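You operate a simulated robot arm through the tools that you are given. There is no shell and no other tool.

You run a simulated robot arm. Do the job below in one go: nothing can be reset, and whatever is moved stays where it is left.

## Task
Send the four trains over the single line, earliest due time first.

The check looks at the end state, three seconds after you hand in, the way a careful person would. Anything else that was tipped, shoved, dropped, spilled or broken makes it a failure.

## Robot
A 7-joint arm with a two-finger parallel gripper, fixed in place. Base frame: the origin is at the foot of the arm, x ahead of it, y to its left, z up. Units: m, degrees, N and s.
Its first joint turns from -166.0 to 166.0 degrees. Payload 4.4 kg.
The tool frame sits at the grasp point between the pads (the TCP): z along the fingers, y along the line on which they close. The tips reach 0.023 m beyond it. The gripper opens to 0.094 m. The fingers are 0.038 m wide and 0.01 m thick; the gripper's body (0.054 by 0.096 m) begins 0.039 m behind the TCP.
Orientation is that of the tool frame in the base frame, as a unit quaternion [w, x, y, z]. With the fingers straight down and closing along the base's y, the tool's x points along the base's -x, its y along +y and its z along -z.

## Interface
- The arm moves only by the tool servo_tool. Its argument "moves" is a list of rows, each a list of 3 entries, a list of its own where there are three numbers: the gripper command, from -1 (shut) to 1 (fully open), values between in proportion, then the shift along the tool's x, y, z in units of 25 mm (1.0 is 25 mm), then the turn, a rotation vector about the tool's x, y, z in units of 5 degrees (1.0 is 5 degrees). In form: [[gripper, [dx, dy, dz], [rx, ry, rz]], ...]. A call has 1 to 20 rows; each row shifts and turns the commanded pose from where the row before left it, along the tool's axes as they then stand. A call with a number of a shift or a turn outside -1 to 1 is refused whole. Each row takes 0.2 s and may step no farther than 0.05 m and 8.6 degrees from the row before; otherwise, or with a gripper value out of range, the whole call is refused. Where a pose cannot be reached the arm comes as near as it can. A force on the tool above 40 N (or 10 N above the force at the start of the call, whichever is more), or a blocked arm, ends the call early, and 0.2 s more pass. Each finger travels about 0.072 m/s and halts on what it meets, pressing with about 41 N; the grip force reading is that of the motor and also rises with nothing between the fingers. The clock runs only during rows and for 0.2 s after the last one: add rows that do not move to give the fingers time. The reply holds the time, the measured pose of the TCP, the force on the tool along the base axes, the opening and the grip force, in the units named above and with some noise, with the torque about the TCP (base axes, N m) and any sound that the robot's microphone picked up, and new pictures: "show" is both (left out), scene, wrist or none.
- Cameras (640 x 400 px; columns grow to the right, rows downward): "scene" is fixed at [0.0379, 0.6678, 1.3546]; the picture's right is [-0.59, -0.80, 0.00], its down [-0.18, 0.13, -0.98] and it looks along [0.79, -0.58, -0.22] (base axes); focal length 310 px, centre (320, 200). "wrist" rides on the gripper at [0.086, 0.016, -0.074] in the tool frame; the picture's right is [-0.18, 0.98, 0.00], its down [-0.58, -0.11, -0.81] and it looks along [-0.79, -0.15, 0.59] (tool axes); focal length 243 px, centre (320, 200). There is no depth. A picture from a camera that has moved, and an enlarged one, comes with that camera's place and axes in the base frame and with its lens. The place of the scene camera against the robot may be out by one fixed shift of up to 0.025 m in any direction.
- enlarge(camera, box): a new picture of the part [left, top, right, bottom] of that camera's present view, enlarged. The clock stands still meanwhile.
- finish_job(): hands the job in; it is judged then, once.

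Places have to be worked out from the pictures, the camera data and where the tool is seen. Open the gripper and draw the arm clear of the work before you hand the job in, unless the task says otherwise.

The tools are called after "Emit:" as a command line: name --argument value ..., lists and objects as JSON in quotes. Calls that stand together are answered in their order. servo_tool: Moves the arm, as the interface text tells. Its arguments: {"type":"object","properties":{"moves":{"type":"array"},"show":{"type":"string","enum":["both","scene","wrist","none"]}},"required":["moves"]} The other tools are called the same way: enlarge (camera, box) takes an enlarged picture of a part of a camera's view; finish_job () hands the job in.

At the start:

```text
time: 0.0
eef_pos: [0.7304, -0.1771, 1.1224]
orientation: [0.0, -0.001, 1.0, 0.001]
force: [-0.2, -0.6, 0.4]
ft_torque: [0.0, -0.01, -0.02]
width: 0.094
finger_force: 0.0
```

scene: 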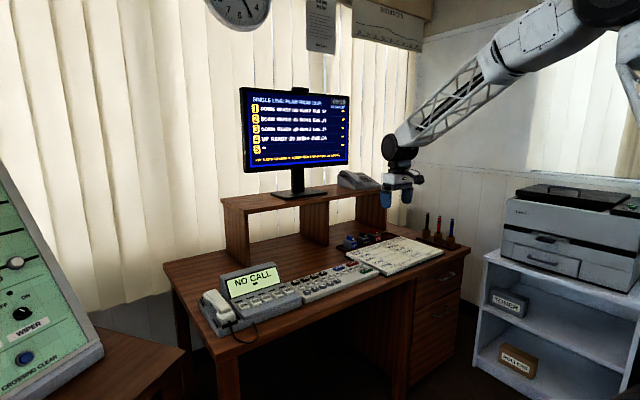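
wrist: 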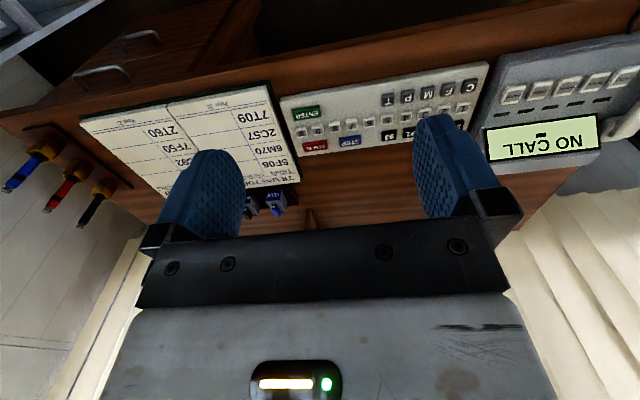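

I'll begin by looking closely at the screen, the keyboard and the papers in the present pictures before moving anything.

Emit:
enlarge --camera "scene" --box '[235, 80, 355, 175]'

Emit:
enlarge --camera "scene" --box '[200, 220, 460, 340]'

Emit:
enlarge --camera "wrist" --box '[270, 50, 640, 200]'

Emit:
enlarge --camera "wrist" --box '[70, 70, 310, 220]'

Emit:
enlarge --camera "scene" --box '[200, 0, 440, 60]'

Emit:
enlarge --camera "scene" --box '[0, 160, 120, 400]'

```text
4.21 times, centred on (295, 128) of scene
camera zoom: at [0.0379, 0.6678, 1.3546], right [-0.59, -0.8, 0.0], down [-0.18, 0.13, -0.98], along [0.79, -0.58, -0.22], focal length 1304 px, centre (425, 505)
```

zoom: 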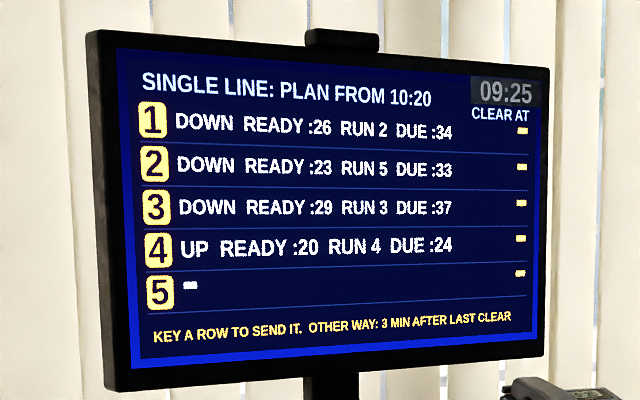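

```text
2.46 times, centred on (330, 280) of scene
camera zoom: at [0.0379, 0.6678, 1.3546], right [-0.59, -0.8, 0.0], down [-0.18, 0.13, -0.98], along [0.79, -0.58, -0.22], focal length 763 px, centre (295, 3)
```

zoom: 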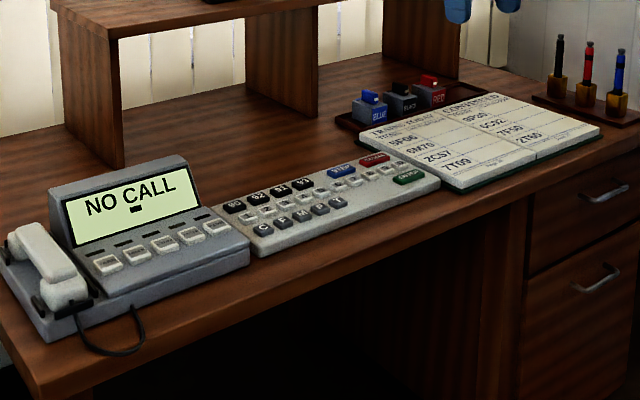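

```text
1.73 times, centred on (455, 125) of wrist
camera zoom: at [0.6433, -0.1619, 1.1987], right [0.18, 0.98, 0.0], down [0.58, -0.11, 0.81], along [0.79, -0.15, -0.59], focal length 420 px, centre (86, 330)
```

zoom: 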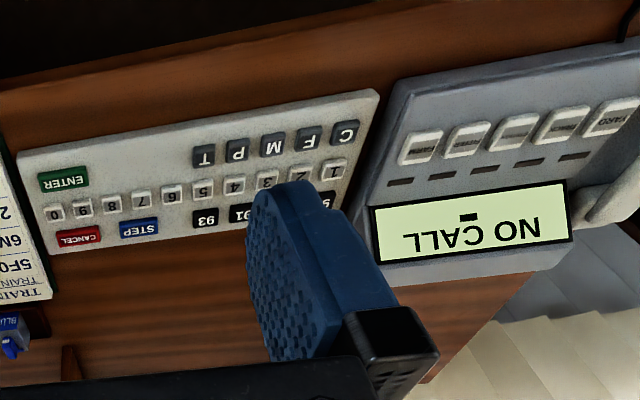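

```text
2.67 times, centred on (190, 145) of wrist
camera zoom: at [0.6433, -0.1619, 1.1987], right [0.18, 0.98, 0.0], down [0.58, -0.11, 0.81], along [0.79, -0.15, -0.59], focal length 647 px, centre (667, 347)
```

zoom: 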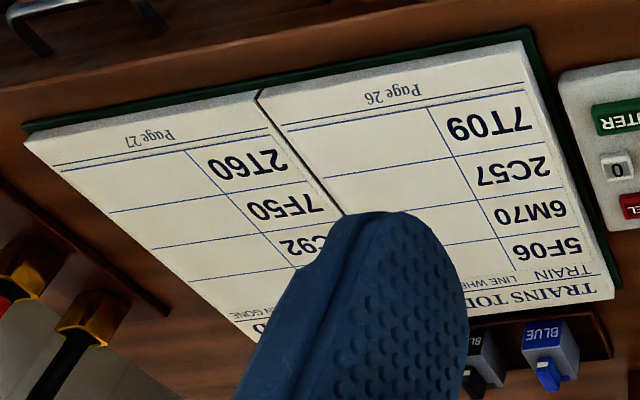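

```text
2.67 times, centred on (320, 30) of scene
camera zoom: at [0.0379, 0.6678, 1.3546], right [-0.59, -0.8, 0.0], down [-0.18, 0.13, -0.98], along [0.79, -0.58, -0.22], focal length 826 px, centre (320, 653)
```

zoom: 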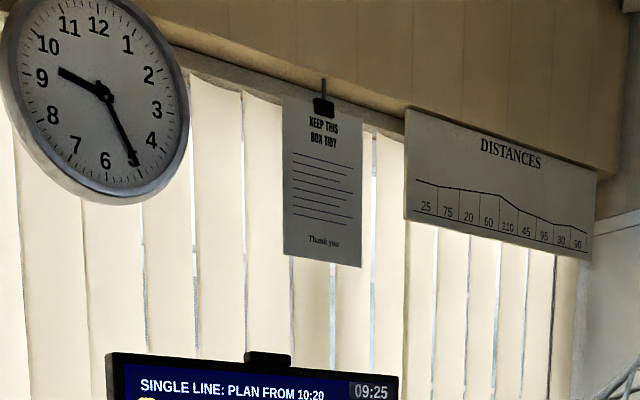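

```text
1.67 times, centred on (60, 280) of scene
camera zoom: at [0.0379, 0.6678, 1.3546], right [-0.59, -0.8, 0.0], down [-0.18, 0.13, -0.98], along [0.79, -0.58, -0.22], focal length 516 px, centre (753, 67)
```

zoom: 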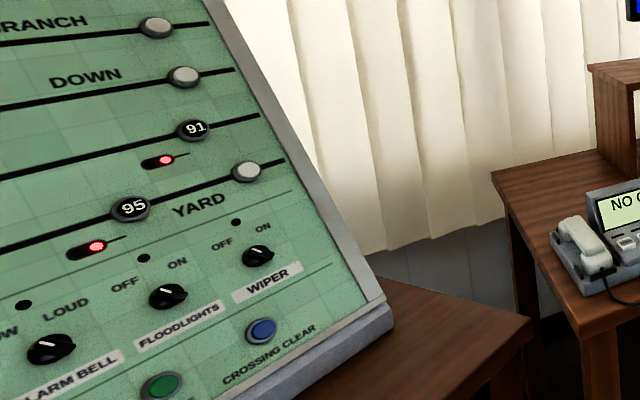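

The monitor lists rows 1–4 with due times :34, :33, :37 and :24, so the order to key is 4, 2, 1, 3. I judge the digit row of the desk keyboard to be near x≈0.98, with key 4 near y≈-0.04. I'll move forward and lower, staying well above the desk, for a better look.

Emit:
servo_tool --moves '[[-1, [-0.8, 0.92, 0.4], [0, 0, 0]], [-1, [-0.8, 0.92, 0.4], [0, 0, 0]], [-1, [-0.8, 0.92, 0.4], [0, 0, 0]], [-1, [-0.8, 0.92, 0.4], [0, 0, 0]], [-1, [-0.8, 0.92, 0.4], [0, 0, 0]], [-1, [-0.8, 0.92, 0.4], [0, 0, 0]], [-1, [0, 0, 0], [0, 0, 0]]]'

```text
time: 1.6
eef_pos: [0.852, -0.0393, 1.0634]
orientation: [0.0, 0.0, 1.0, -0.001]
force: [0.2, -0.7, 0.1]
ft_torque: [-0.04, -0.01, 0.03]
width: 0.0
finger_force: 40.6
camera wrist: at [0.7643, -0.0227, 1.1389], right [0.18, 0.98, 0.0], down [0.58, -0.11, 0.81], along [0.79, -0.15, -0.59], focal length 243 px, centre (320, 200)
```

scene: 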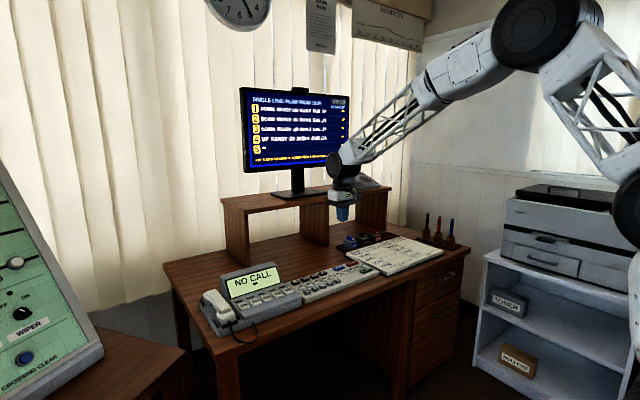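
wrist: 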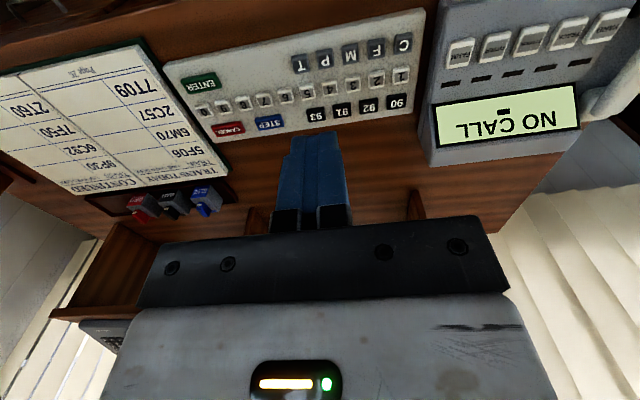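

The arm tracks well. I'll enlarge the keyboard from this new wrist viewpoint, so I can triangulate the key positions.

Emit:
enlarge --camera "wrist" --box '[160, 10, 440, 185]'

```text
2.29 times, centred on (300, 98) of wrist
camera zoom: at [0.7643, -0.0227, 1.1389], right [0.18, 0.98, 0.0], down [0.58, -0.11, 0.81], along [0.79, -0.15, -0.59], focal length 555 px, centre (366, 434)
```

zoom: 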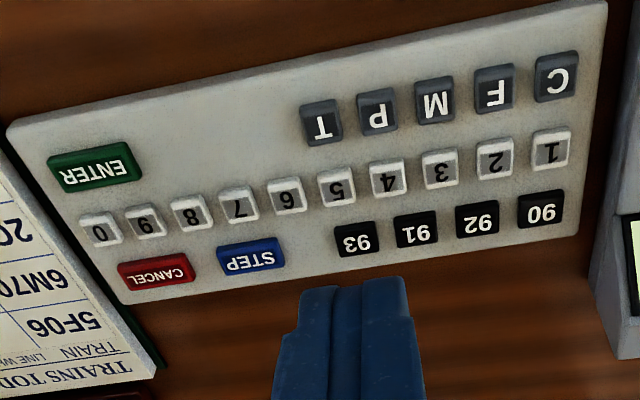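

From the two views I get key tops at z≈0.765, key 4 at about (0.970, -0.046) and a key pitch of about 37 mm along y. The closed fingers (20 × 38 mm) therefore fit on one key. I'll move to about 55 mm above key 4 and check.

Emit:
servo_tool --moves '[[-1, [-0.472, -0.028, 0.86], [0, 0, 0]], [-1, [-0.472, -0.028, 0.86], [0, 0, 0]], [-1, [-0.472, -0.028, 0.86], [0, 0, 0]], [-1, [-0.472, -0.028, 0.86], [0, 0, 0]], [-1, [-0.472, -0.028, 0.86], [0, 0, 0]], [-1, [-0.472, -0.028, 0.86], [0, 0, 0]], [-1, [-0.472, -0.028, 0.86], [0, 0, 0]], [-1, [-0.472, -0.028, 0.86], [0, 0, 0]], [-1, [-0.472, -0.028, 0.86], [0, 0, 0]], [-1, [-0.472, -0.028, 0.86], [0, 0, 0]], [-1, [0, 0, 0], [0, 0, 0]]]'

```text
time: 4.0
eef_pos: [0.9682, -0.0474, 0.8492]
orientation: [0.0, 0.0, 1.0, 0.0]
force: [-0.4, 0.6, 0.2]
ft_torque: [0.0, -0.03, 0.0]
width: 0.0001
finger_force: 41.0
camera wrist: at [0.8813, -0.0315, 0.9234], right [0.18, 0.98, 0.0], down [0.58, -0.11, 0.81], along [0.79, -0.15, -0.59], focal length 243 px, centre (320, 200)
```

scene: 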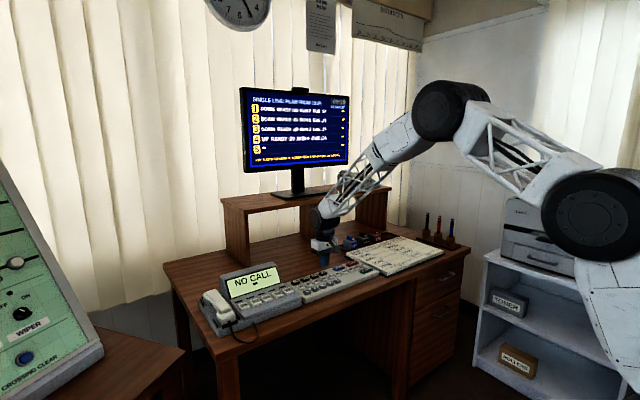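
wrist: 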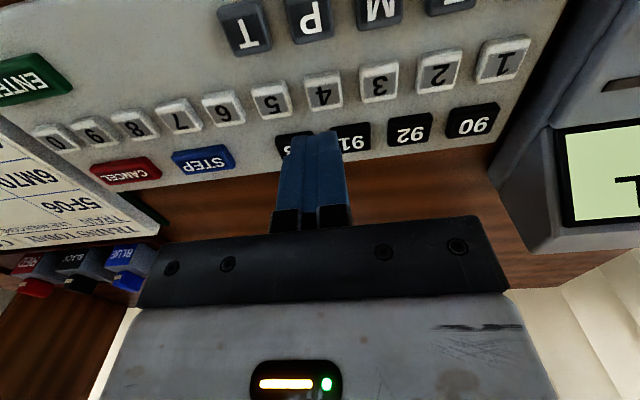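

Emit:
enlarge --camera "wrist" --box '[200, 30, 460, 192]'

Emit:
enlarge --camera "scene" --box '[290, 230, 390, 300]'

```text
2.46 times, centred on (330, 111) of wrist
camera zoom: at [0.8813, -0.0315, 0.9234], right [0.18, 0.98, 0.0], down [0.58, -0.11, 0.81], along [0.79, -0.15, -0.59], focal length 597 px, centre (295, 419)
```

zoom: 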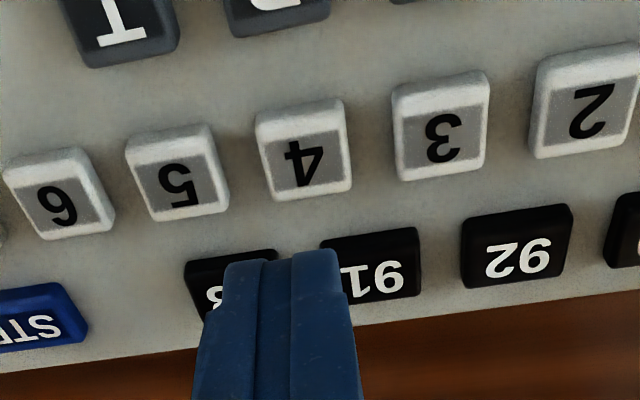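

```text
5.71 times, centred on (340, 265) of scene
camera zoom: at [0.0379, 0.6678, 1.3546], right [-0.59, -0.8, 0.0], down [-0.18, 0.13, -0.98], along [0.79, -0.58, -0.22], focal length 1770 px, centre (206, -171)
```

zoom: 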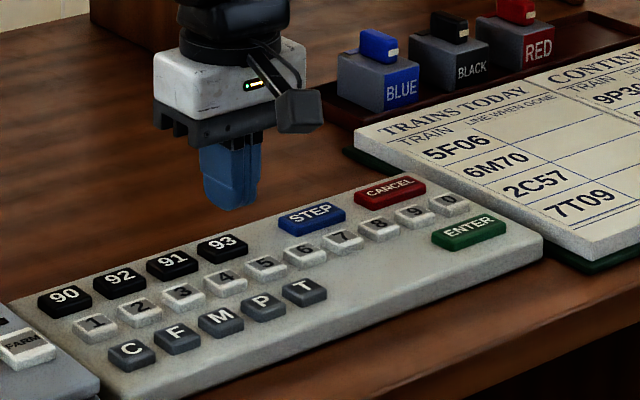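

The third view agrees: key 4 is at about (0.970, -0.046), its top is near z≈0.77, and the tool is directly over it. I'll lower to about 10 mm above the key.

Emit:
servo_tool --moves '[[-1, [-0.06, 0.04, 0.6], [0, 0, 0]], [-1, [0, 0, 0.6], [0, 0, 0]], [-1, [0, 0, 0.5], [0, 0, 0]], [-1, [0, 0, 0], [0, 0, 0]]]'

Emit:
enlarge --camera "wrist" --box '[200, 30, 460, 192]'

Emit:
enlarge --camera "scene" --box '[290, 230, 390, 300]'

```text
time: 5.0
eef_pos: [0.9678, -0.046, 0.806]
orientation: [0.0, 0.001, 1.0, 0.001]
force: [-0.7, 0.2, -0.4]
ft_torque: [0.0, 0.02, 0.03]
width: 0.0001
finger_force: 41.0
camera wrist: at [0.8829, -0.0303, 0.8808], right [0.18, 0.98, 0.0], down [0.58, -0.11, 0.81], along [0.79, -0.15, -0.59], focal length 243 px, centre (320, 200)
```

scene: 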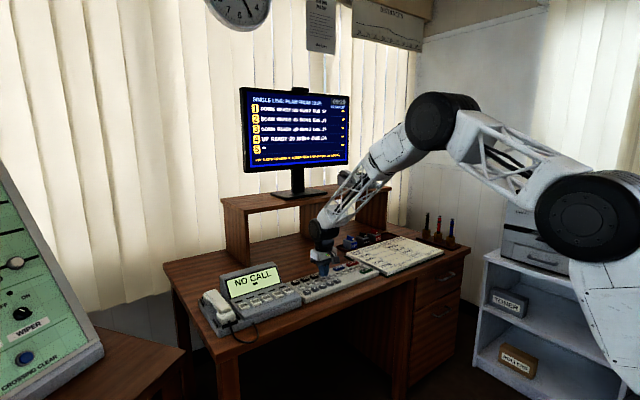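
wrist: 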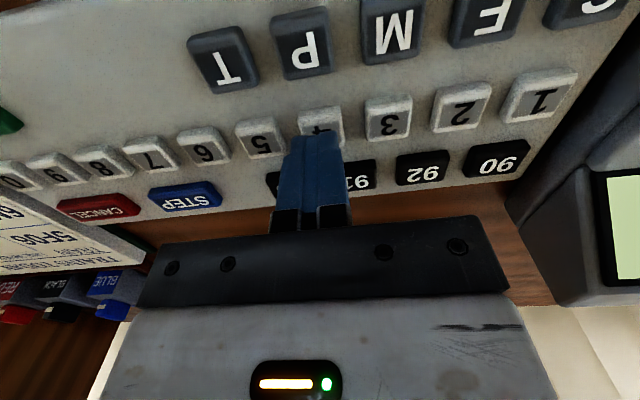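

```text
2.46 times, centred on (330, 111) of wrist
camera zoom: at [0.8829, -0.0303, 0.8808], right [0.18, 0.98, 0.0], down [0.58, -0.11, 0.81], along [0.79, -0.15, -0.59], focal length 597 px, centre (295, 419)
```

zoom: 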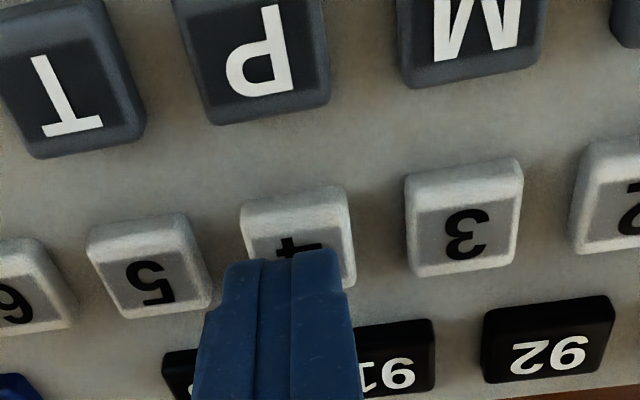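

```text
5.71 times, centred on (340, 265) of scene
camera zoom: at [0.0379, 0.6678, 1.3546], right [-0.59, -0.8, 0.0], down [-0.18, 0.13, -0.98], along [0.79, -0.58, -0.22], focal length 1770 px, centre (206, -171)
```

zoom: 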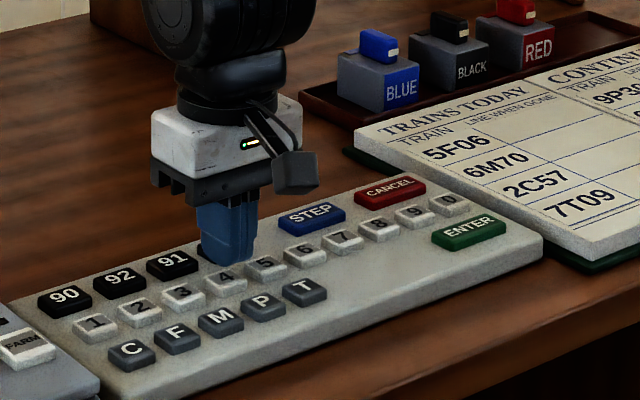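

The tip is over key 4, about 12 mm above it, and clear of keys 3, 5 and 93. I'll press down slowly in 2 mm steps while watching the force.

Emit:
servo_tool --moves '[[-1, [0, 0, 0.16], [0, 0, 0]], [-1, [0, 0, 0.16], [0, 0, 0]], [-1, [0, 0, 0.08], [0, 0, 0]], [-1, [0, 0, 0.08], [0, 0, 0]], [-1, [0, 0, 0], [0, 0, 0]]]'

Emit:
enlarge --camera "scene" --box '[290, 230, 390, 300]'

Emit:
enlarge --camera "scene" --box '[235, 80, 355, 175]'

```text
time: 6.2
eef_pos: [0.9695, -0.047, 0.7951]
orientation: [0.0, 0.0, 1.0, 0.0]
force: [-0.1, -0.8, 0.5]
ft_torque: [0.0, -0.01, 0.01]
width: 0.0
finger_force: 40.9
camera wrist: at [0.883, -0.0302, 0.8694], right [0.18, 0.98, 0.0], down [0.58, -0.11, 0.81], along [0.79, -0.15, -0.59], focal length 243 px, centre (320, 200)
```

scene: 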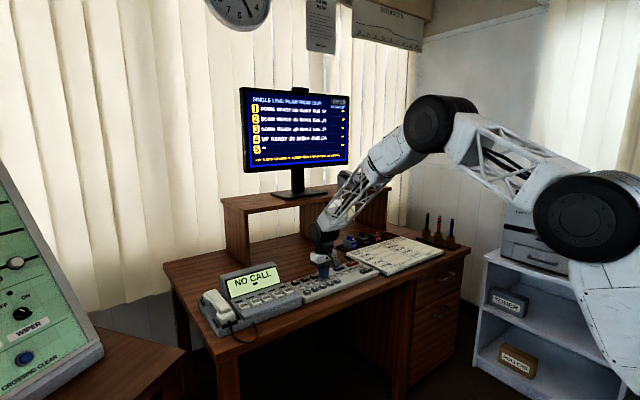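
wrist: 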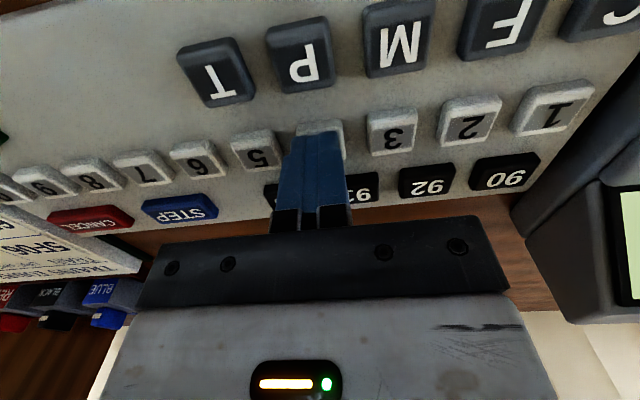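

```text
5.71 times, centred on (340, 265) of scene
camera zoom: at [0.0379, 0.6678, 1.3546], right [-0.59, -0.8, 0.0], down [-0.18, 0.13, -0.98], along [0.79, -0.58, -0.22], focal length 1770 px, centre (206, -171)
```

zoom: 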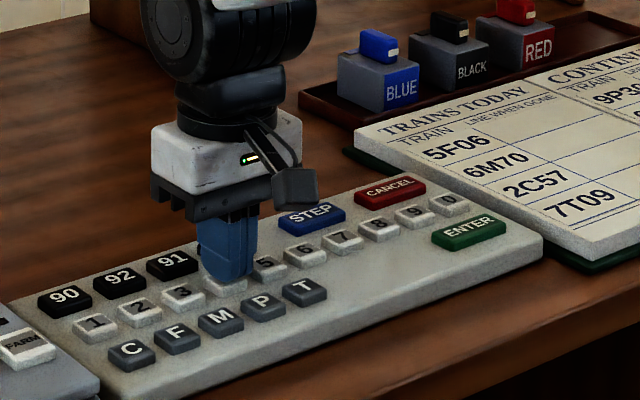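

```text
4.21 times, centred on (295, 128) of scene
camera zoom: at [0.0379, 0.6678, 1.3546], right [-0.59, -0.8, 0.0], down [-0.18, 0.13, -0.98], along [0.79, -0.58, -0.22], focal length 1304 px, centre (425, 505)
```

zoom: 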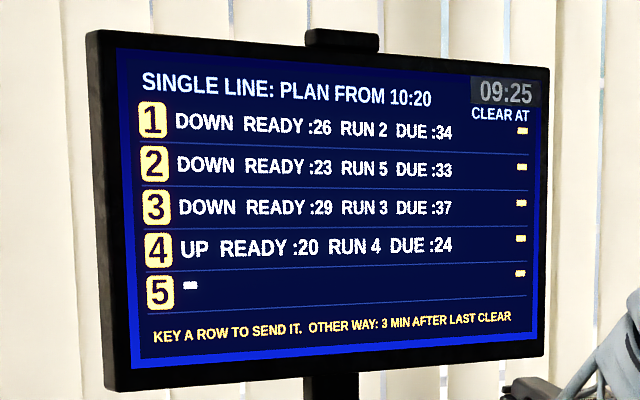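

There's no contact force yet and the tip sits just above key 4. I'll continue down in 1.5 mm steps.

Emit:
servo_tool --moves '[[-1, [0, 0, 0.06], [0, 0, 0]], [-1, [0, 0, 0.06], [0, 0, 0]], [-1, [0, 0, 0.06], [0, 0, 0]], [-1, [0, 0, 0], [0, 0, 0]]]'

Emit:
enlarge --camera "scene" --box '[235, 80, 355, 175]'

```text
time: 7.2
eef_pos: [0.9695, -0.0465, 0.7903]
orientation: [0.0, 0.0, 1.0, 0.0]
force: [0.9, -0.4, 2.6]
ft_torque: [-0.02, -0.01, 0.0]
width: 0.0
finger_force: 40.8
heard: click
camera wrist: at [0.8828, -0.0301, 0.8648], right [0.18, 0.98, 0.0], down [0.58, -0.11, 0.81], along [0.79, -0.15, -0.59], focal length 243 px, centre (320, 200)
```

scene: 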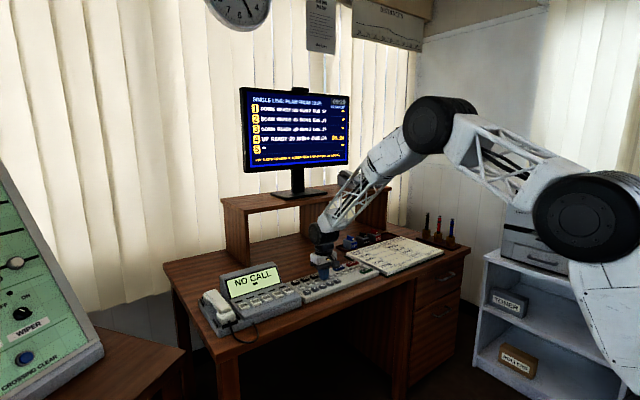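
wrist: 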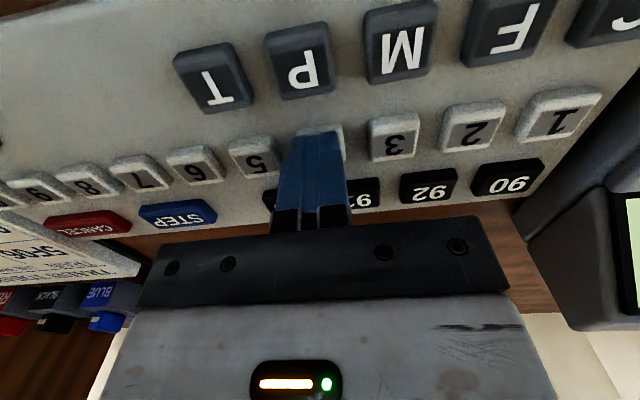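

```text
4.21 times, centred on (295, 128) of scene
camera zoom: at [0.0379, 0.6678, 1.3546], right [-0.59, -0.8, 0.0], down [-0.18, 0.13, -0.98], along [0.79, -0.58, -0.22], focal length 1304 px, centre (425, 505)
```

zoom: 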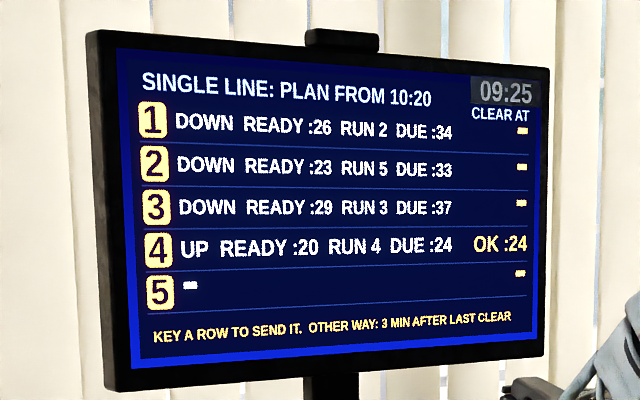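

A click was heard and row 4 now shows OK :24, so one keypress is enough. I'll lift straight up and shift two keys to the left (+y), above key 2.

Emit:
servo_tool --moves '[[-1, [0, 0, -0.4], [0, 0, 0]], [-1, [0, 0, -0.6], [0, 0, 0]], [-1, [0, 0.98, 0], [0, 0, 0]], [-1, [0, 0.98, 0], [0, 0, 0]], [-1, [0, 0.98, 0], [0, 0, 0]], [-1, [0, 0, 0], [0, 0, 0]]]'

Emit:
enlarge --camera "wrist" --box '[200, 30, 460, 192]'

Emit:
enlarge --camera "scene" --box '[290, 230, 390, 300]'

Emit:
enlarge --camera "scene" --box '[235, 80, 355, 175]'

```text
time: 8.6
eef_pos: [0.9695, 0.0272, 0.8142]
orientation: [0.0, 0.0, 1.0, 0.001]
force: [-0.2, -0.1, -0.3]
ft_torque: [-0.02, -0.02, -0.02]
width: 0.0
finger_force: 40.4
camera wrist: at [0.8826, 0.0439, 0.8895], right [0.18, 0.98, 0.0], down [0.58, -0.11, 0.81], along [0.79, -0.15, -0.59], focal length 243 px, centre (320, 200)
```

scene: 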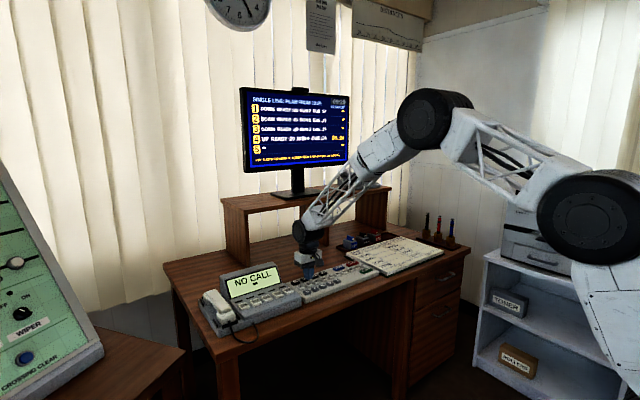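
wrist: 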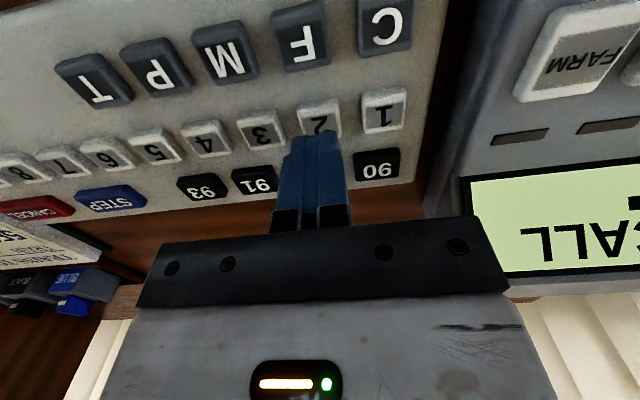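

```text
2.46 times, centred on (330, 111) of wrist
camera zoom: at [0.8826, 0.0439, 0.8895], right [0.18, 0.98, 0.0], down [0.58, -0.11, 0.81], along [0.79, -0.15, -0.59], focal length 597 px, centre (295, 419)
```

zoom: 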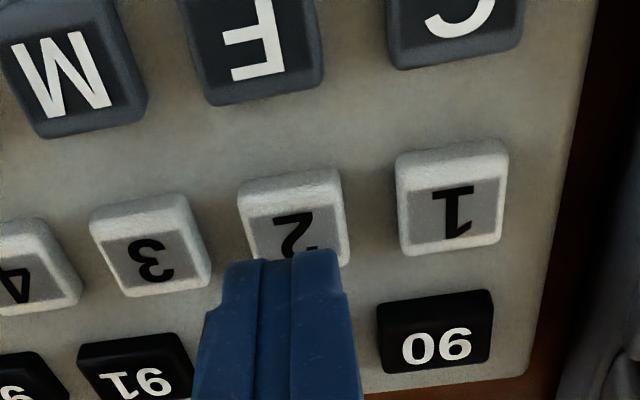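

```text
5.71 times, centred on (340, 265) of scene
camera zoom: at [0.0379, 0.6678, 1.3546], right [-0.59, -0.8, 0.0], down [-0.18, 0.13, -0.98], along [0.79, -0.58, -0.22], focal length 1770 px, centre (206, -171)
```

zoom: 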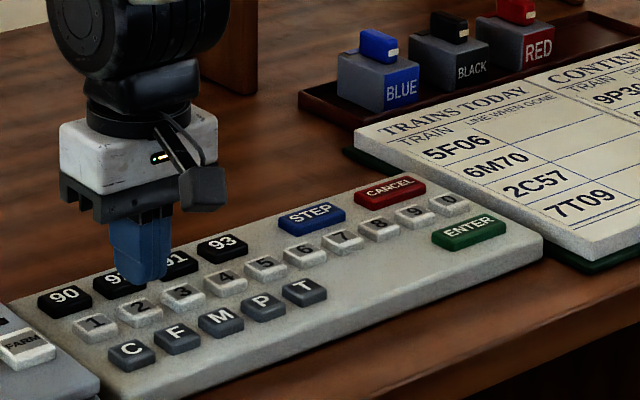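

```text
4.21 times, centred on (295, 128) of scene
camera zoom: at [0.0379, 0.6678, 1.3546], right [-0.59, -0.8, 0.0], down [-0.18, 0.13, -0.98], along [0.79, -0.58, -0.22], focal length 1304 px, centre (425, 505)
```

zoom: 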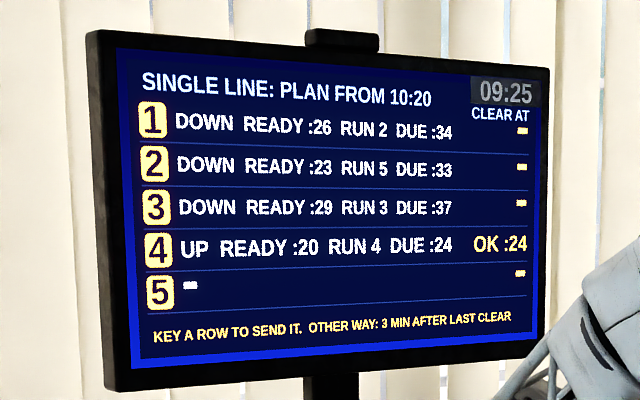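

Row 4 holds at OK :24, and the tip is above key 2 with the same offset that worked for key 4. I'll press key 2 down to the same height, TCP z≈0.790.

Emit:
servo_tool --moves '[[-1, [0, 0, 0.4], [0, 0, 0]], [-1, [0, 0, 0.3], [0, 0, 0]], [-1, [0, 0, 0.06], [0, 0, 0]], [-1, [0, 0, 0.06], [0, 0, 0]], [-1, [0, 0, 0.06], [0, 0, 0]], [-1, [0, 0, 0.06], [0, 0, 0]], [-1, [0, 0, 0], [0, 0, 0]]]'

Emit:
enlarge --camera "scene" --box '[235, 80, 355, 175]'

```text
time: 10.2
eef_pos: [0.9696, 0.0268, 0.7908]
orientation: [0.001, 0.0, 1.0, -0.001]
force: [0.1, -0.4, 1.4]
ft_torque: [-0.03, 0.0, 0.01]
width: 0.0
finger_force: 41.0
heard: click
camera wrist: at [0.883, 0.0437, 0.8662], right [0.18, 0.98, 0.0], down [0.58, -0.11, 0.81], along [0.79, -0.15, -0.59], focal length 243 px, centre (320, 200)
```

scene: 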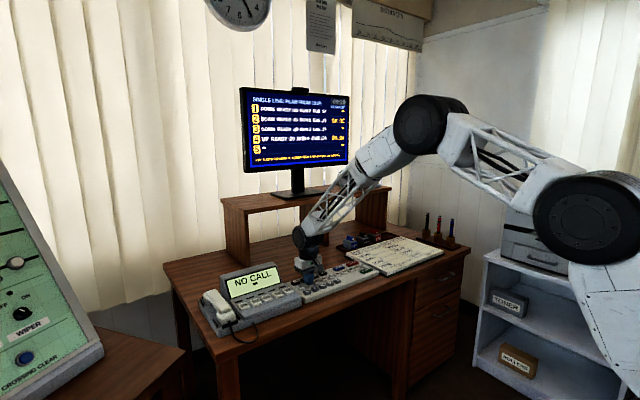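
wrist: 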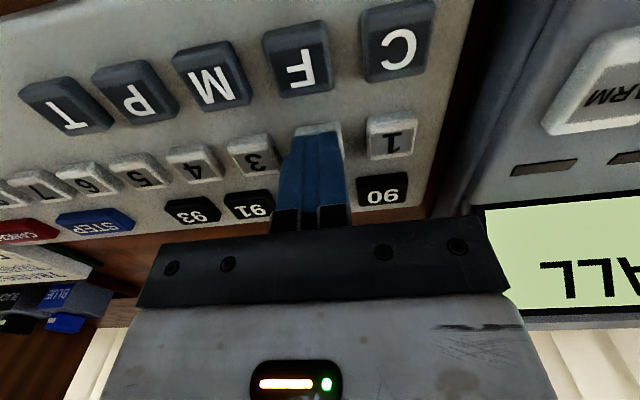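

```text
4.21 times, centred on (295, 128) of scene
camera zoom: at [0.0379, 0.6678, 1.3546], right [-0.59, -0.8, 0.0], down [-0.18, 0.13, -0.98], along [0.79, -0.58, -0.22], focal length 1304 px, centre (425, 505)
```

zoom: 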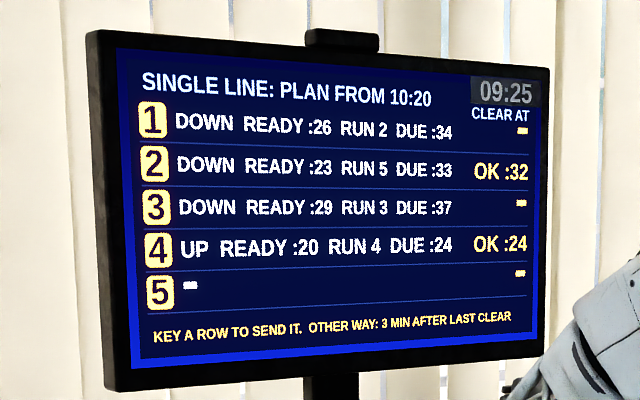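

Row 2 now shows OK :32 (due :33). I'll lift off and move one key further left, above key 1. I judge the phone console's tall part to be at x>1.03, so the gripper body should clear it.

Emit:
servo_tool --moves '[[-1, [0, 0, -0.4], [0, 0, 0]], [-1, [0, 0, -0.6], [0, 0, 0]], [-1, [0, 0.736, 0], [0, 0, 0]], [-1, [0, 0.736, 0], [0, 0, 0]], [-1, [0, 0, 0], [0, 0, 0]]]'

Emit:
enlarge --camera "wrist" --box '[200, 30, 460, 192]'

Emit:
enlarge --camera "scene" --box '[210, 230, 370, 330]'

Emit:
enlarge --camera "scene" --box '[235, 80, 355, 175]'

```text
time: 11.4
eef_pos: [0.9696, 0.065, 0.8153]
orientation: [0.0, 0.0, 1.0, 0.001]
force: [0.3, 0.0, 0.4]
ft_torque: [0.01, 0.0, 0.01]
width: 0.0
finger_force: 41.8
camera wrist: at [0.8832, 0.0809, 0.8907], right [0.18, 0.98, 0.0], down [0.58, -0.11, 0.81], along [0.79, -0.15, -0.59], focal length 243 px, centre (320, 200)
```

scene: 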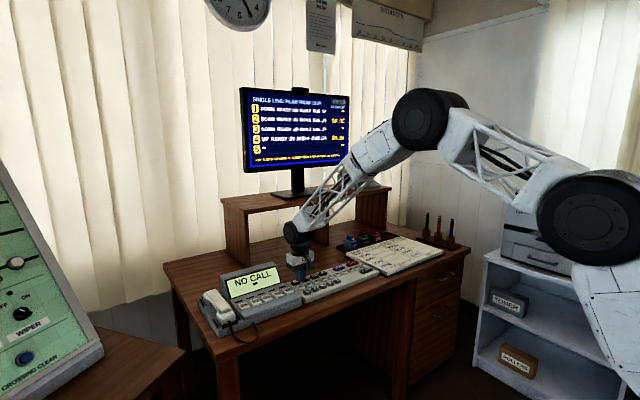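
wrist: 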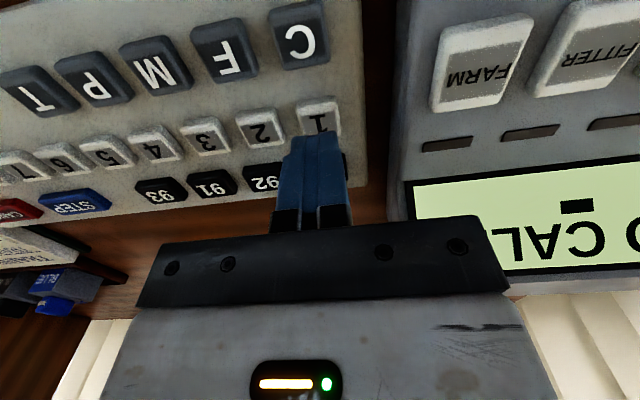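

```text
2.46 times, centred on (330, 111) of wrist
camera zoom: at [0.8832, 0.0809, 0.8907], right [0.18, 0.98, 0.0], down [0.58, -0.11, 0.81], along [0.79, -0.15, -0.59], focal length 597 px, centre (295, 419)
```

zoom: 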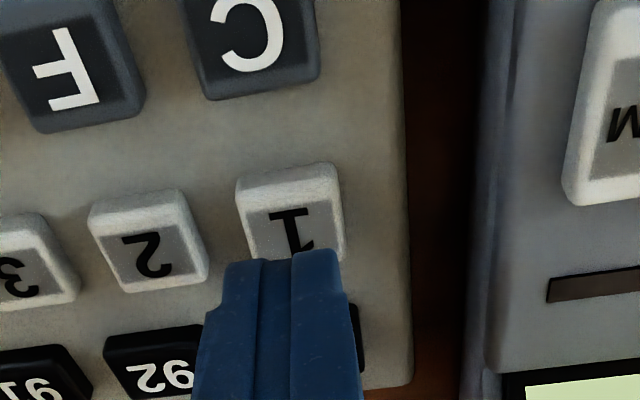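

```text
4.00 times, centred on (290, 280) of scene
camera zoom: at [0.0379, 0.6678, 1.3546], right [-0.59, -0.8, 0.0], down [-0.18, 0.13, -0.98], along [0.79, -0.58, -0.22], focal length 1239 px, centre (440, -120)
```

zoom: 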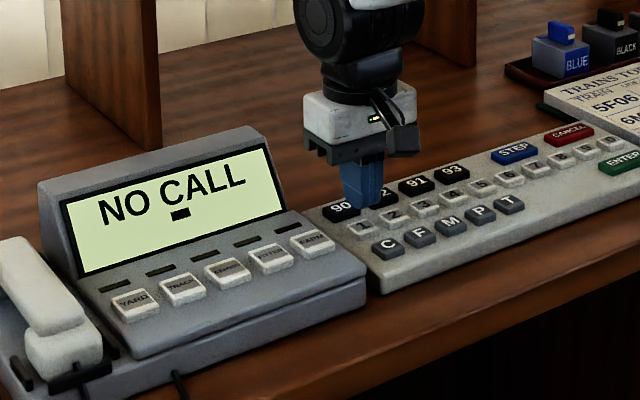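

```text
4.21 times, centred on (295, 128) of scene
camera zoom: at [0.0379, 0.6678, 1.3546], right [-0.59, -0.8, 0.0], down [-0.18, 0.13, -0.98], along [0.79, -0.58, -0.22], focal length 1304 px, centre (425, 505)
```

zoom: 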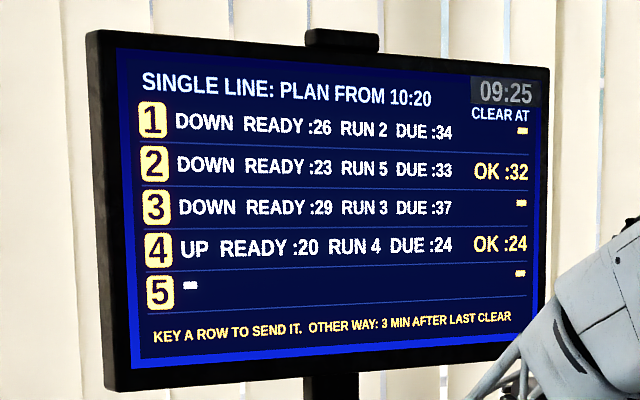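

The tip is over key 1, with the phone console well to the side. I'll press key 1 down to z≈0.7905.

Emit:
servo_tool --moves '[[-1, [0, 0, 0.4], [0, 0, 0]], [-1, [0, 0, 0.3], [0, 0, 0]], [-1, [0, 0, 0.06], [0, 0, 0]], [-1, [0, 0, 0.06], [0, 0, 0]], [-1, [0, 0, 0.06], [0, 0, 0]], [-1, [0, 0, 0.06], [0, 0, 0]], [-1, [0, 0, 0.05], [0, 0, 0]], [-1, [0, 0, 0], [0, 0, 0]]]'

Emit:
enlarge --camera "scene" --box '[235, 80, 355, 175]'

```text
time: 13.2
eef_pos: [0.9702, 0.0646, 0.7917]
orientation: [0.0, 0.0, 1.0, 0.0]
force: [0.6, -0.3, 0.8]
ft_torque: [-0.05, -0.01, -0.02]
width: 0.0
finger_force: 40.8
heard: click
camera wrist: at [0.8834, 0.0801, 0.8665], right [0.18, 0.98, 0.0], down [0.58, -0.11, 0.81], along [0.79, -0.15, -0.59], focal length 243 px, centre (320, 200)
```

scene: 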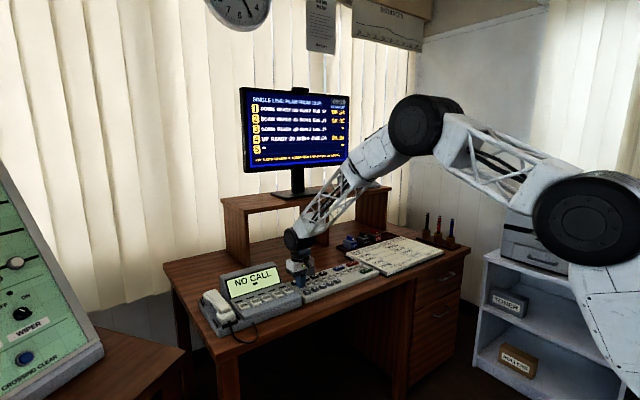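
wrist: 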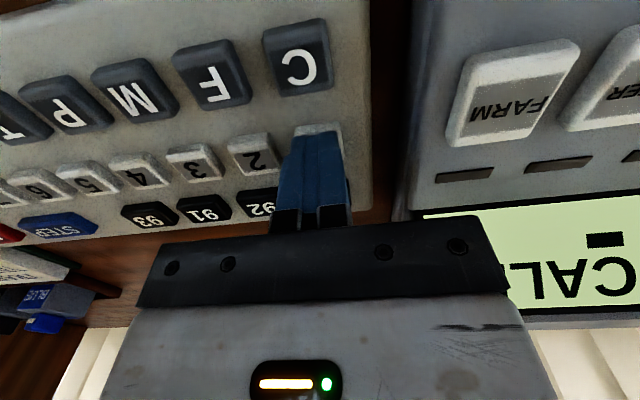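

```text
4.21 times, centred on (295, 128) of scene
camera zoom: at [0.0379, 0.6678, 1.3546], right [-0.59, -0.8, 0.0], down [-0.18, 0.13, -0.98], along [0.79, -0.58, -0.22], focal length 1304 px, centre (425, 505)
```

zoom: 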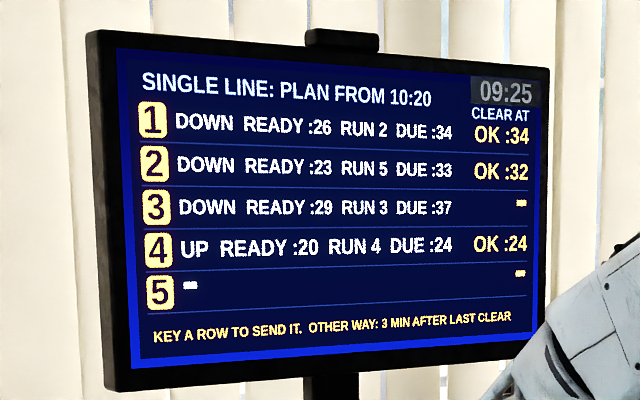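

Row 1 now shows OK :34. I'll lift and shift two keys to the right (-y), above key 3.

Emit:
servo_tool --moves '[[-1, [0, 0, -0.4], [0, 0, 0]], [-1, [0, 0, -0.6], [0, 0, 0]], [-1, [0, -0.985, 0], [0, 0, 0]], [-1, [0, -0.985, 0], [0, 0, 0]], [-1, [0, -0.985, 0], [0, 0, 0]], [-1, [0, 0, 0], [0, 0, 0]]]'

Emit:
enlarge --camera "wrist" --box '[200, 30, 460, 192]'

Emit:
enlarge --camera "scene" --box '[290, 230, 390, 300]'

Emit:
enlarge --camera "scene" --box '[235, 80, 355, 175]'

```text
time: 14.6
eef_pos: [0.9698, -0.0106, 0.8171]
orientation: [0.0, -0.001, 1.0, 0.0]
force: [-0.6, -0.1, 0.3]
ft_torque: [-0.01, -0.01, -0.05]
width: 0.0
finger_force: 41.0
camera wrist: at [0.8833, 0.0058, 0.8908], right [0.18, 0.98, 0.0], down [0.58, -0.11, 0.81], along [0.79, -0.15, -0.59], focal length 243 px, centre (320, 200)
```

scene: 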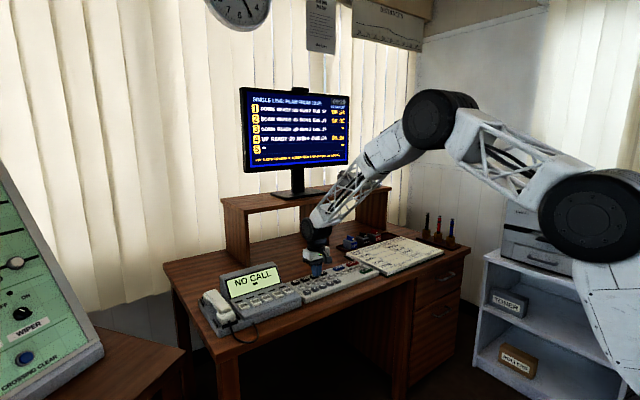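
wrist: 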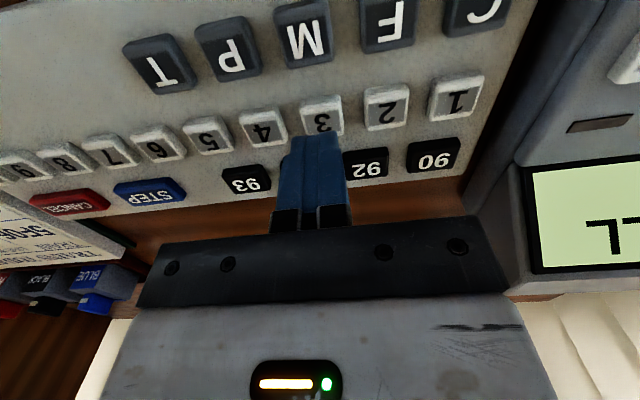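

```text
2.46 times, centred on (330, 111) of wrist
camera zoom: at [0.8833, 0.0058, 0.8908], right [0.18, 0.98, 0.0], down [0.58, -0.11, 0.81], along [0.79, -0.15, -0.59], focal length 597 px, centre (295, 419)
```

zoom: 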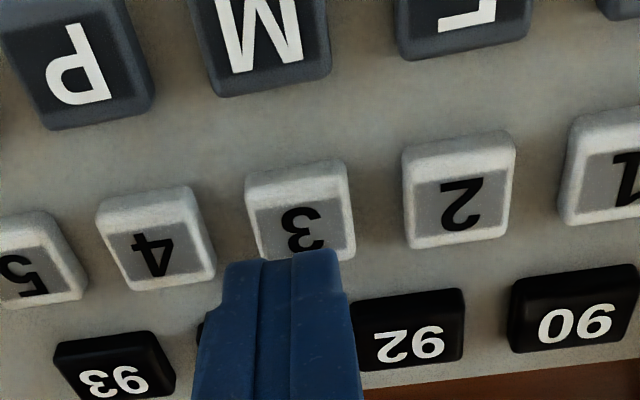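

```text
5.71 times, centred on (340, 265) of scene
camera zoom: at [0.0379, 0.6678, 1.3546], right [-0.59, -0.8, 0.0], down [-0.18, 0.13, -0.98], along [0.79, -0.58, -0.22], focal length 1770 px, centre (206, -171)
```

zoom: 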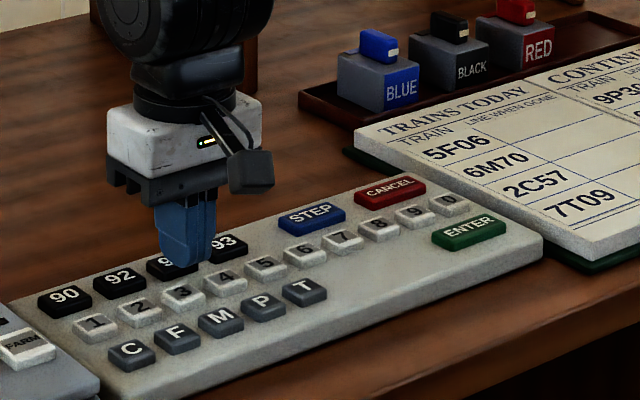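

```text
4.21 times, centred on (295, 128) of scene
camera zoom: at [0.0379, 0.6678, 1.3546], right [-0.59, -0.8, 0.0], down [-0.18, 0.13, -0.98], along [0.79, -0.58, -0.22], focal length 1304 px, centre (425, 505)
```

zoom: 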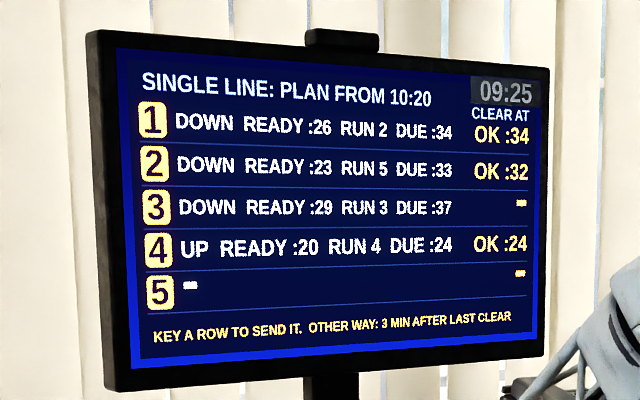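

Rows 4, 2 and 1 are OK and the tip is above key 3, about 1 mm too far to the right. I'll correct that while descending and press.

Emit:
servo_tool --moves '[[-1, [0, 0.05, 0.4], [0, 0, 0]], [-1, [0, 0, 0.3], [0, 0, 0]], [-1, [0, 0, 0.06], [0, 0, 0]], [-1, [0, 0, 0.06], [0, 0, 0]], [-1, [0, 0, 0.06], [0, 0, 0]], [-1, [0, 0, 0.06], [0, 0, 0]], [-1, [0, 0, 0.06], [0, 0, 0]], [-1, [0, 0, 0], [0, 0, 0]]]'

Emit:
enlarge --camera "scene" --box '[235, 80, 355, 175]'

```text
time: 16.4
eef_pos: [0.9689, -0.008, 0.7915]
orientation: [0.0, 0.0, 1.0, 0.0]
force: [0.0, 0.7, 1.6]
ft_torque: [0.02, 0.01, 0.02]
width: 0.0
finger_force: 41.1
heard: click
camera wrist: at [0.8826, 0.0078, 0.8664], right [0.18, 0.98, 0.0], down [0.58, -0.11, 0.81], along [0.79, -0.15, -0.59], focal length 243 px, centre (320, 200)
```

scene: 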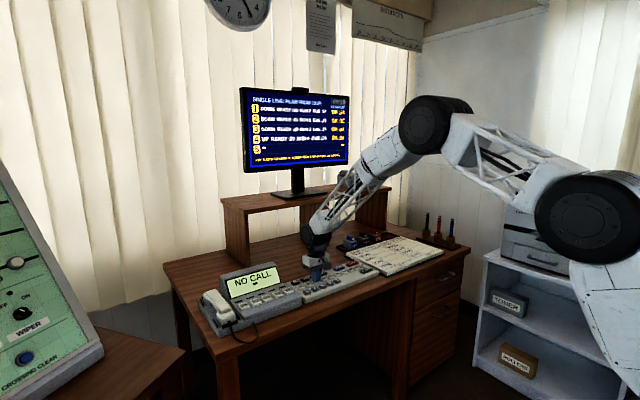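
wrist: 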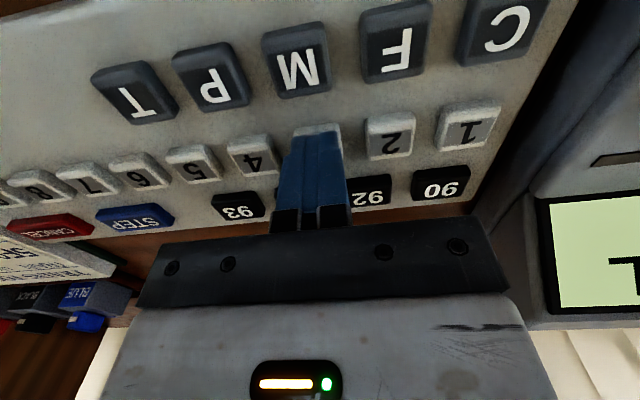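

```text
4.21 times, centred on (295, 128) of scene
camera zoom: at [0.0379, 0.6678, 1.3546], right [-0.59, -0.8, 0.0], down [-0.18, 0.13, -0.98], along [0.79, -0.58, -0.22], focal length 1304 px, centre (425, 505)
```

zoom: 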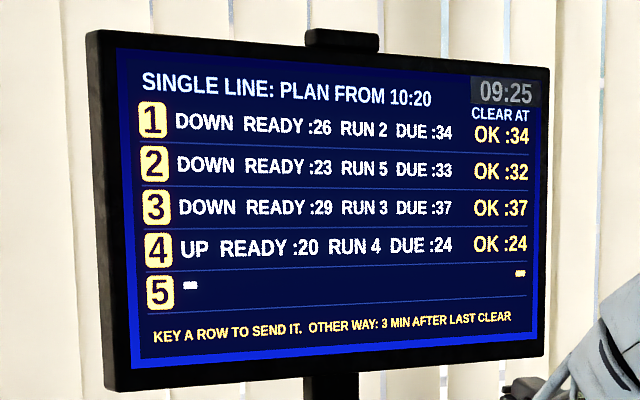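

All four rows are OK (:24, :32, :34, :37). I'll lift straight up, draw back from the desk and open the gripper once clear.

Emit:
servo_tool --moves '[[-1, [0, 0, -0.4], [0, 0, 0]], [-1, [0, 0, -0.8], [0, 0, 0]], [-1, [0, 0, -0.9], [0, 0, 0]], [-1, [0, 0, -0.9], [0, 0, 0]], [-1, [0.5, 0, -0.9], [0, 0, 0]], [-1, [0.5, 0, -0.9], [0, 0, 0]], [-1, [0.5, 0, -0.9], [0, 0, 0]], [-1, [0.5, 0, -0.9], [0, 0, 0]], [0, [0.5, -0.5, -0.9], [0, 0, 0]], [1, [0.8, -0.8, -0.9], [0, 0, 0]], [1, [0.8, -0.8, -0.9], [0, 0, 0]], [1, [0.8, -0.8, -0.9], [0, 0, 0]], [1, [0.8, -0.8, -0.9], [0, 0, 0]], [1, [0.8, -0.8, -0.4], [0, 0, 0]], [1, [0.8, -0.8, 0], [0, 0, 0]], [1, [0, 0, 0], [0, 0, 0]], [1, [0, 0, 0], [0, 0, 0]]]'

Emit:
enlarge --camera "scene" --box '[235, 80, 355, 175]'

Emit:
enlarge --camera "scene" --box '[200, 220, 460, 340]'

```text
time: 20.0
eef_pos: [0.7867, -0.1421, 1.0779]
orientation: [0.001, -0.001, 1.0, -0.001]
force: [-0.2, -0.1, -0.9]
ft_torque: [0.02, 0.04, 0.0]
width: 0.0943
finger_force: 0.0
camera wrist: at [0.7008, -0.1251, 1.1534], right [0.18, 0.98, 0.0], down [0.58, -0.11, 0.81], along [0.79, -0.15, -0.59], focal length 243 px, centre (320, 200)
```

scene: 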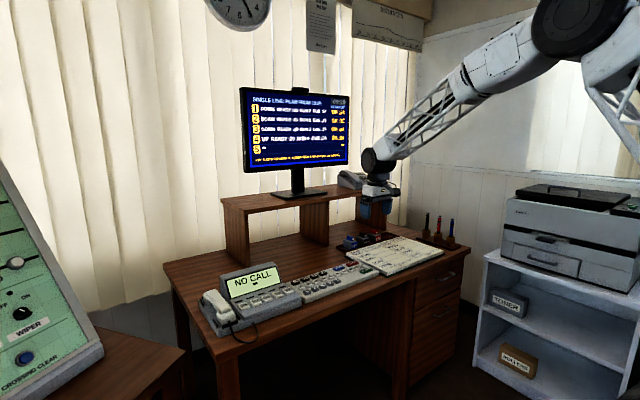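
wrist: 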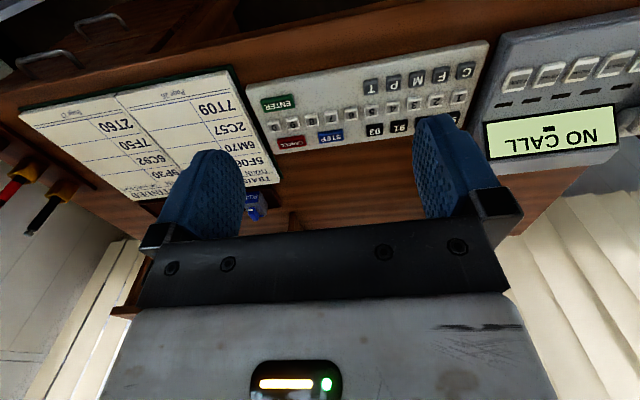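

```text
4.21 times, centred on (295, 128) of scene
camera zoom: at [0.0379, 0.6678, 1.3546], right [-0.59, -0.8, 0.0], down [-0.18, 0.13, -0.98], along [0.79, -0.58, -0.22], focal length 1304 px, centre (425, 505)
```

zoom: 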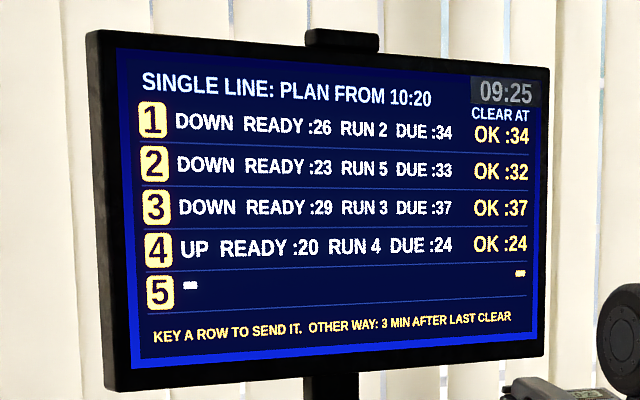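

```text
2.46 times, centred on (330, 280) of scene
camera zoom: at [0.0379, 0.6678, 1.3546], right [-0.59, -0.8, 0.0], down [-0.18, 0.13, -0.98], along [0.79, -0.58, -0.22], focal length 763 px, centre (295, 3)
```

zoom: 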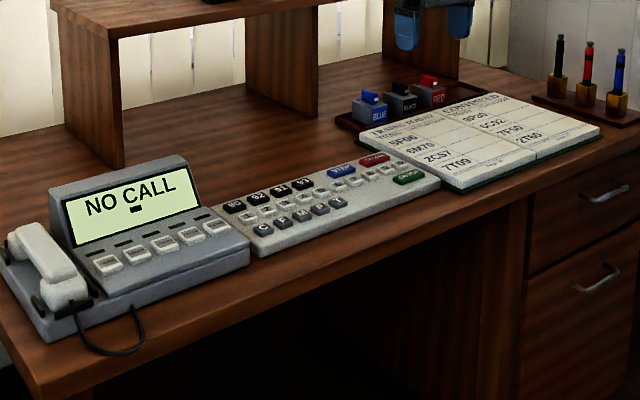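

The screen shows all four trains sent and OK, in the order 4, 2, 1, 3. Nothing else on the desk has moved, the gripper is open and the arm is clear, so I'm handing in the job.

Emit:
finish_job

```text
The job is handed in.
```

I sent the four trains over the single line in order of due time, and I've handed the job in. The screen shows OK for all four, each clearing by its due time:

| Order sent | Row | Due | Clear at |
|---|---|---|---|
| 1st | 4 | :24 | :24 |
| 2nd | 2 | :33 | :32 |
| 3rd | 1 | :34 | :34 |
| 4th | 3 | :37 | :37 |

Each train took one keypress on the desk keyboard. Nothing else on the desk moved. The gripper is open and the arm is clear of the desk.
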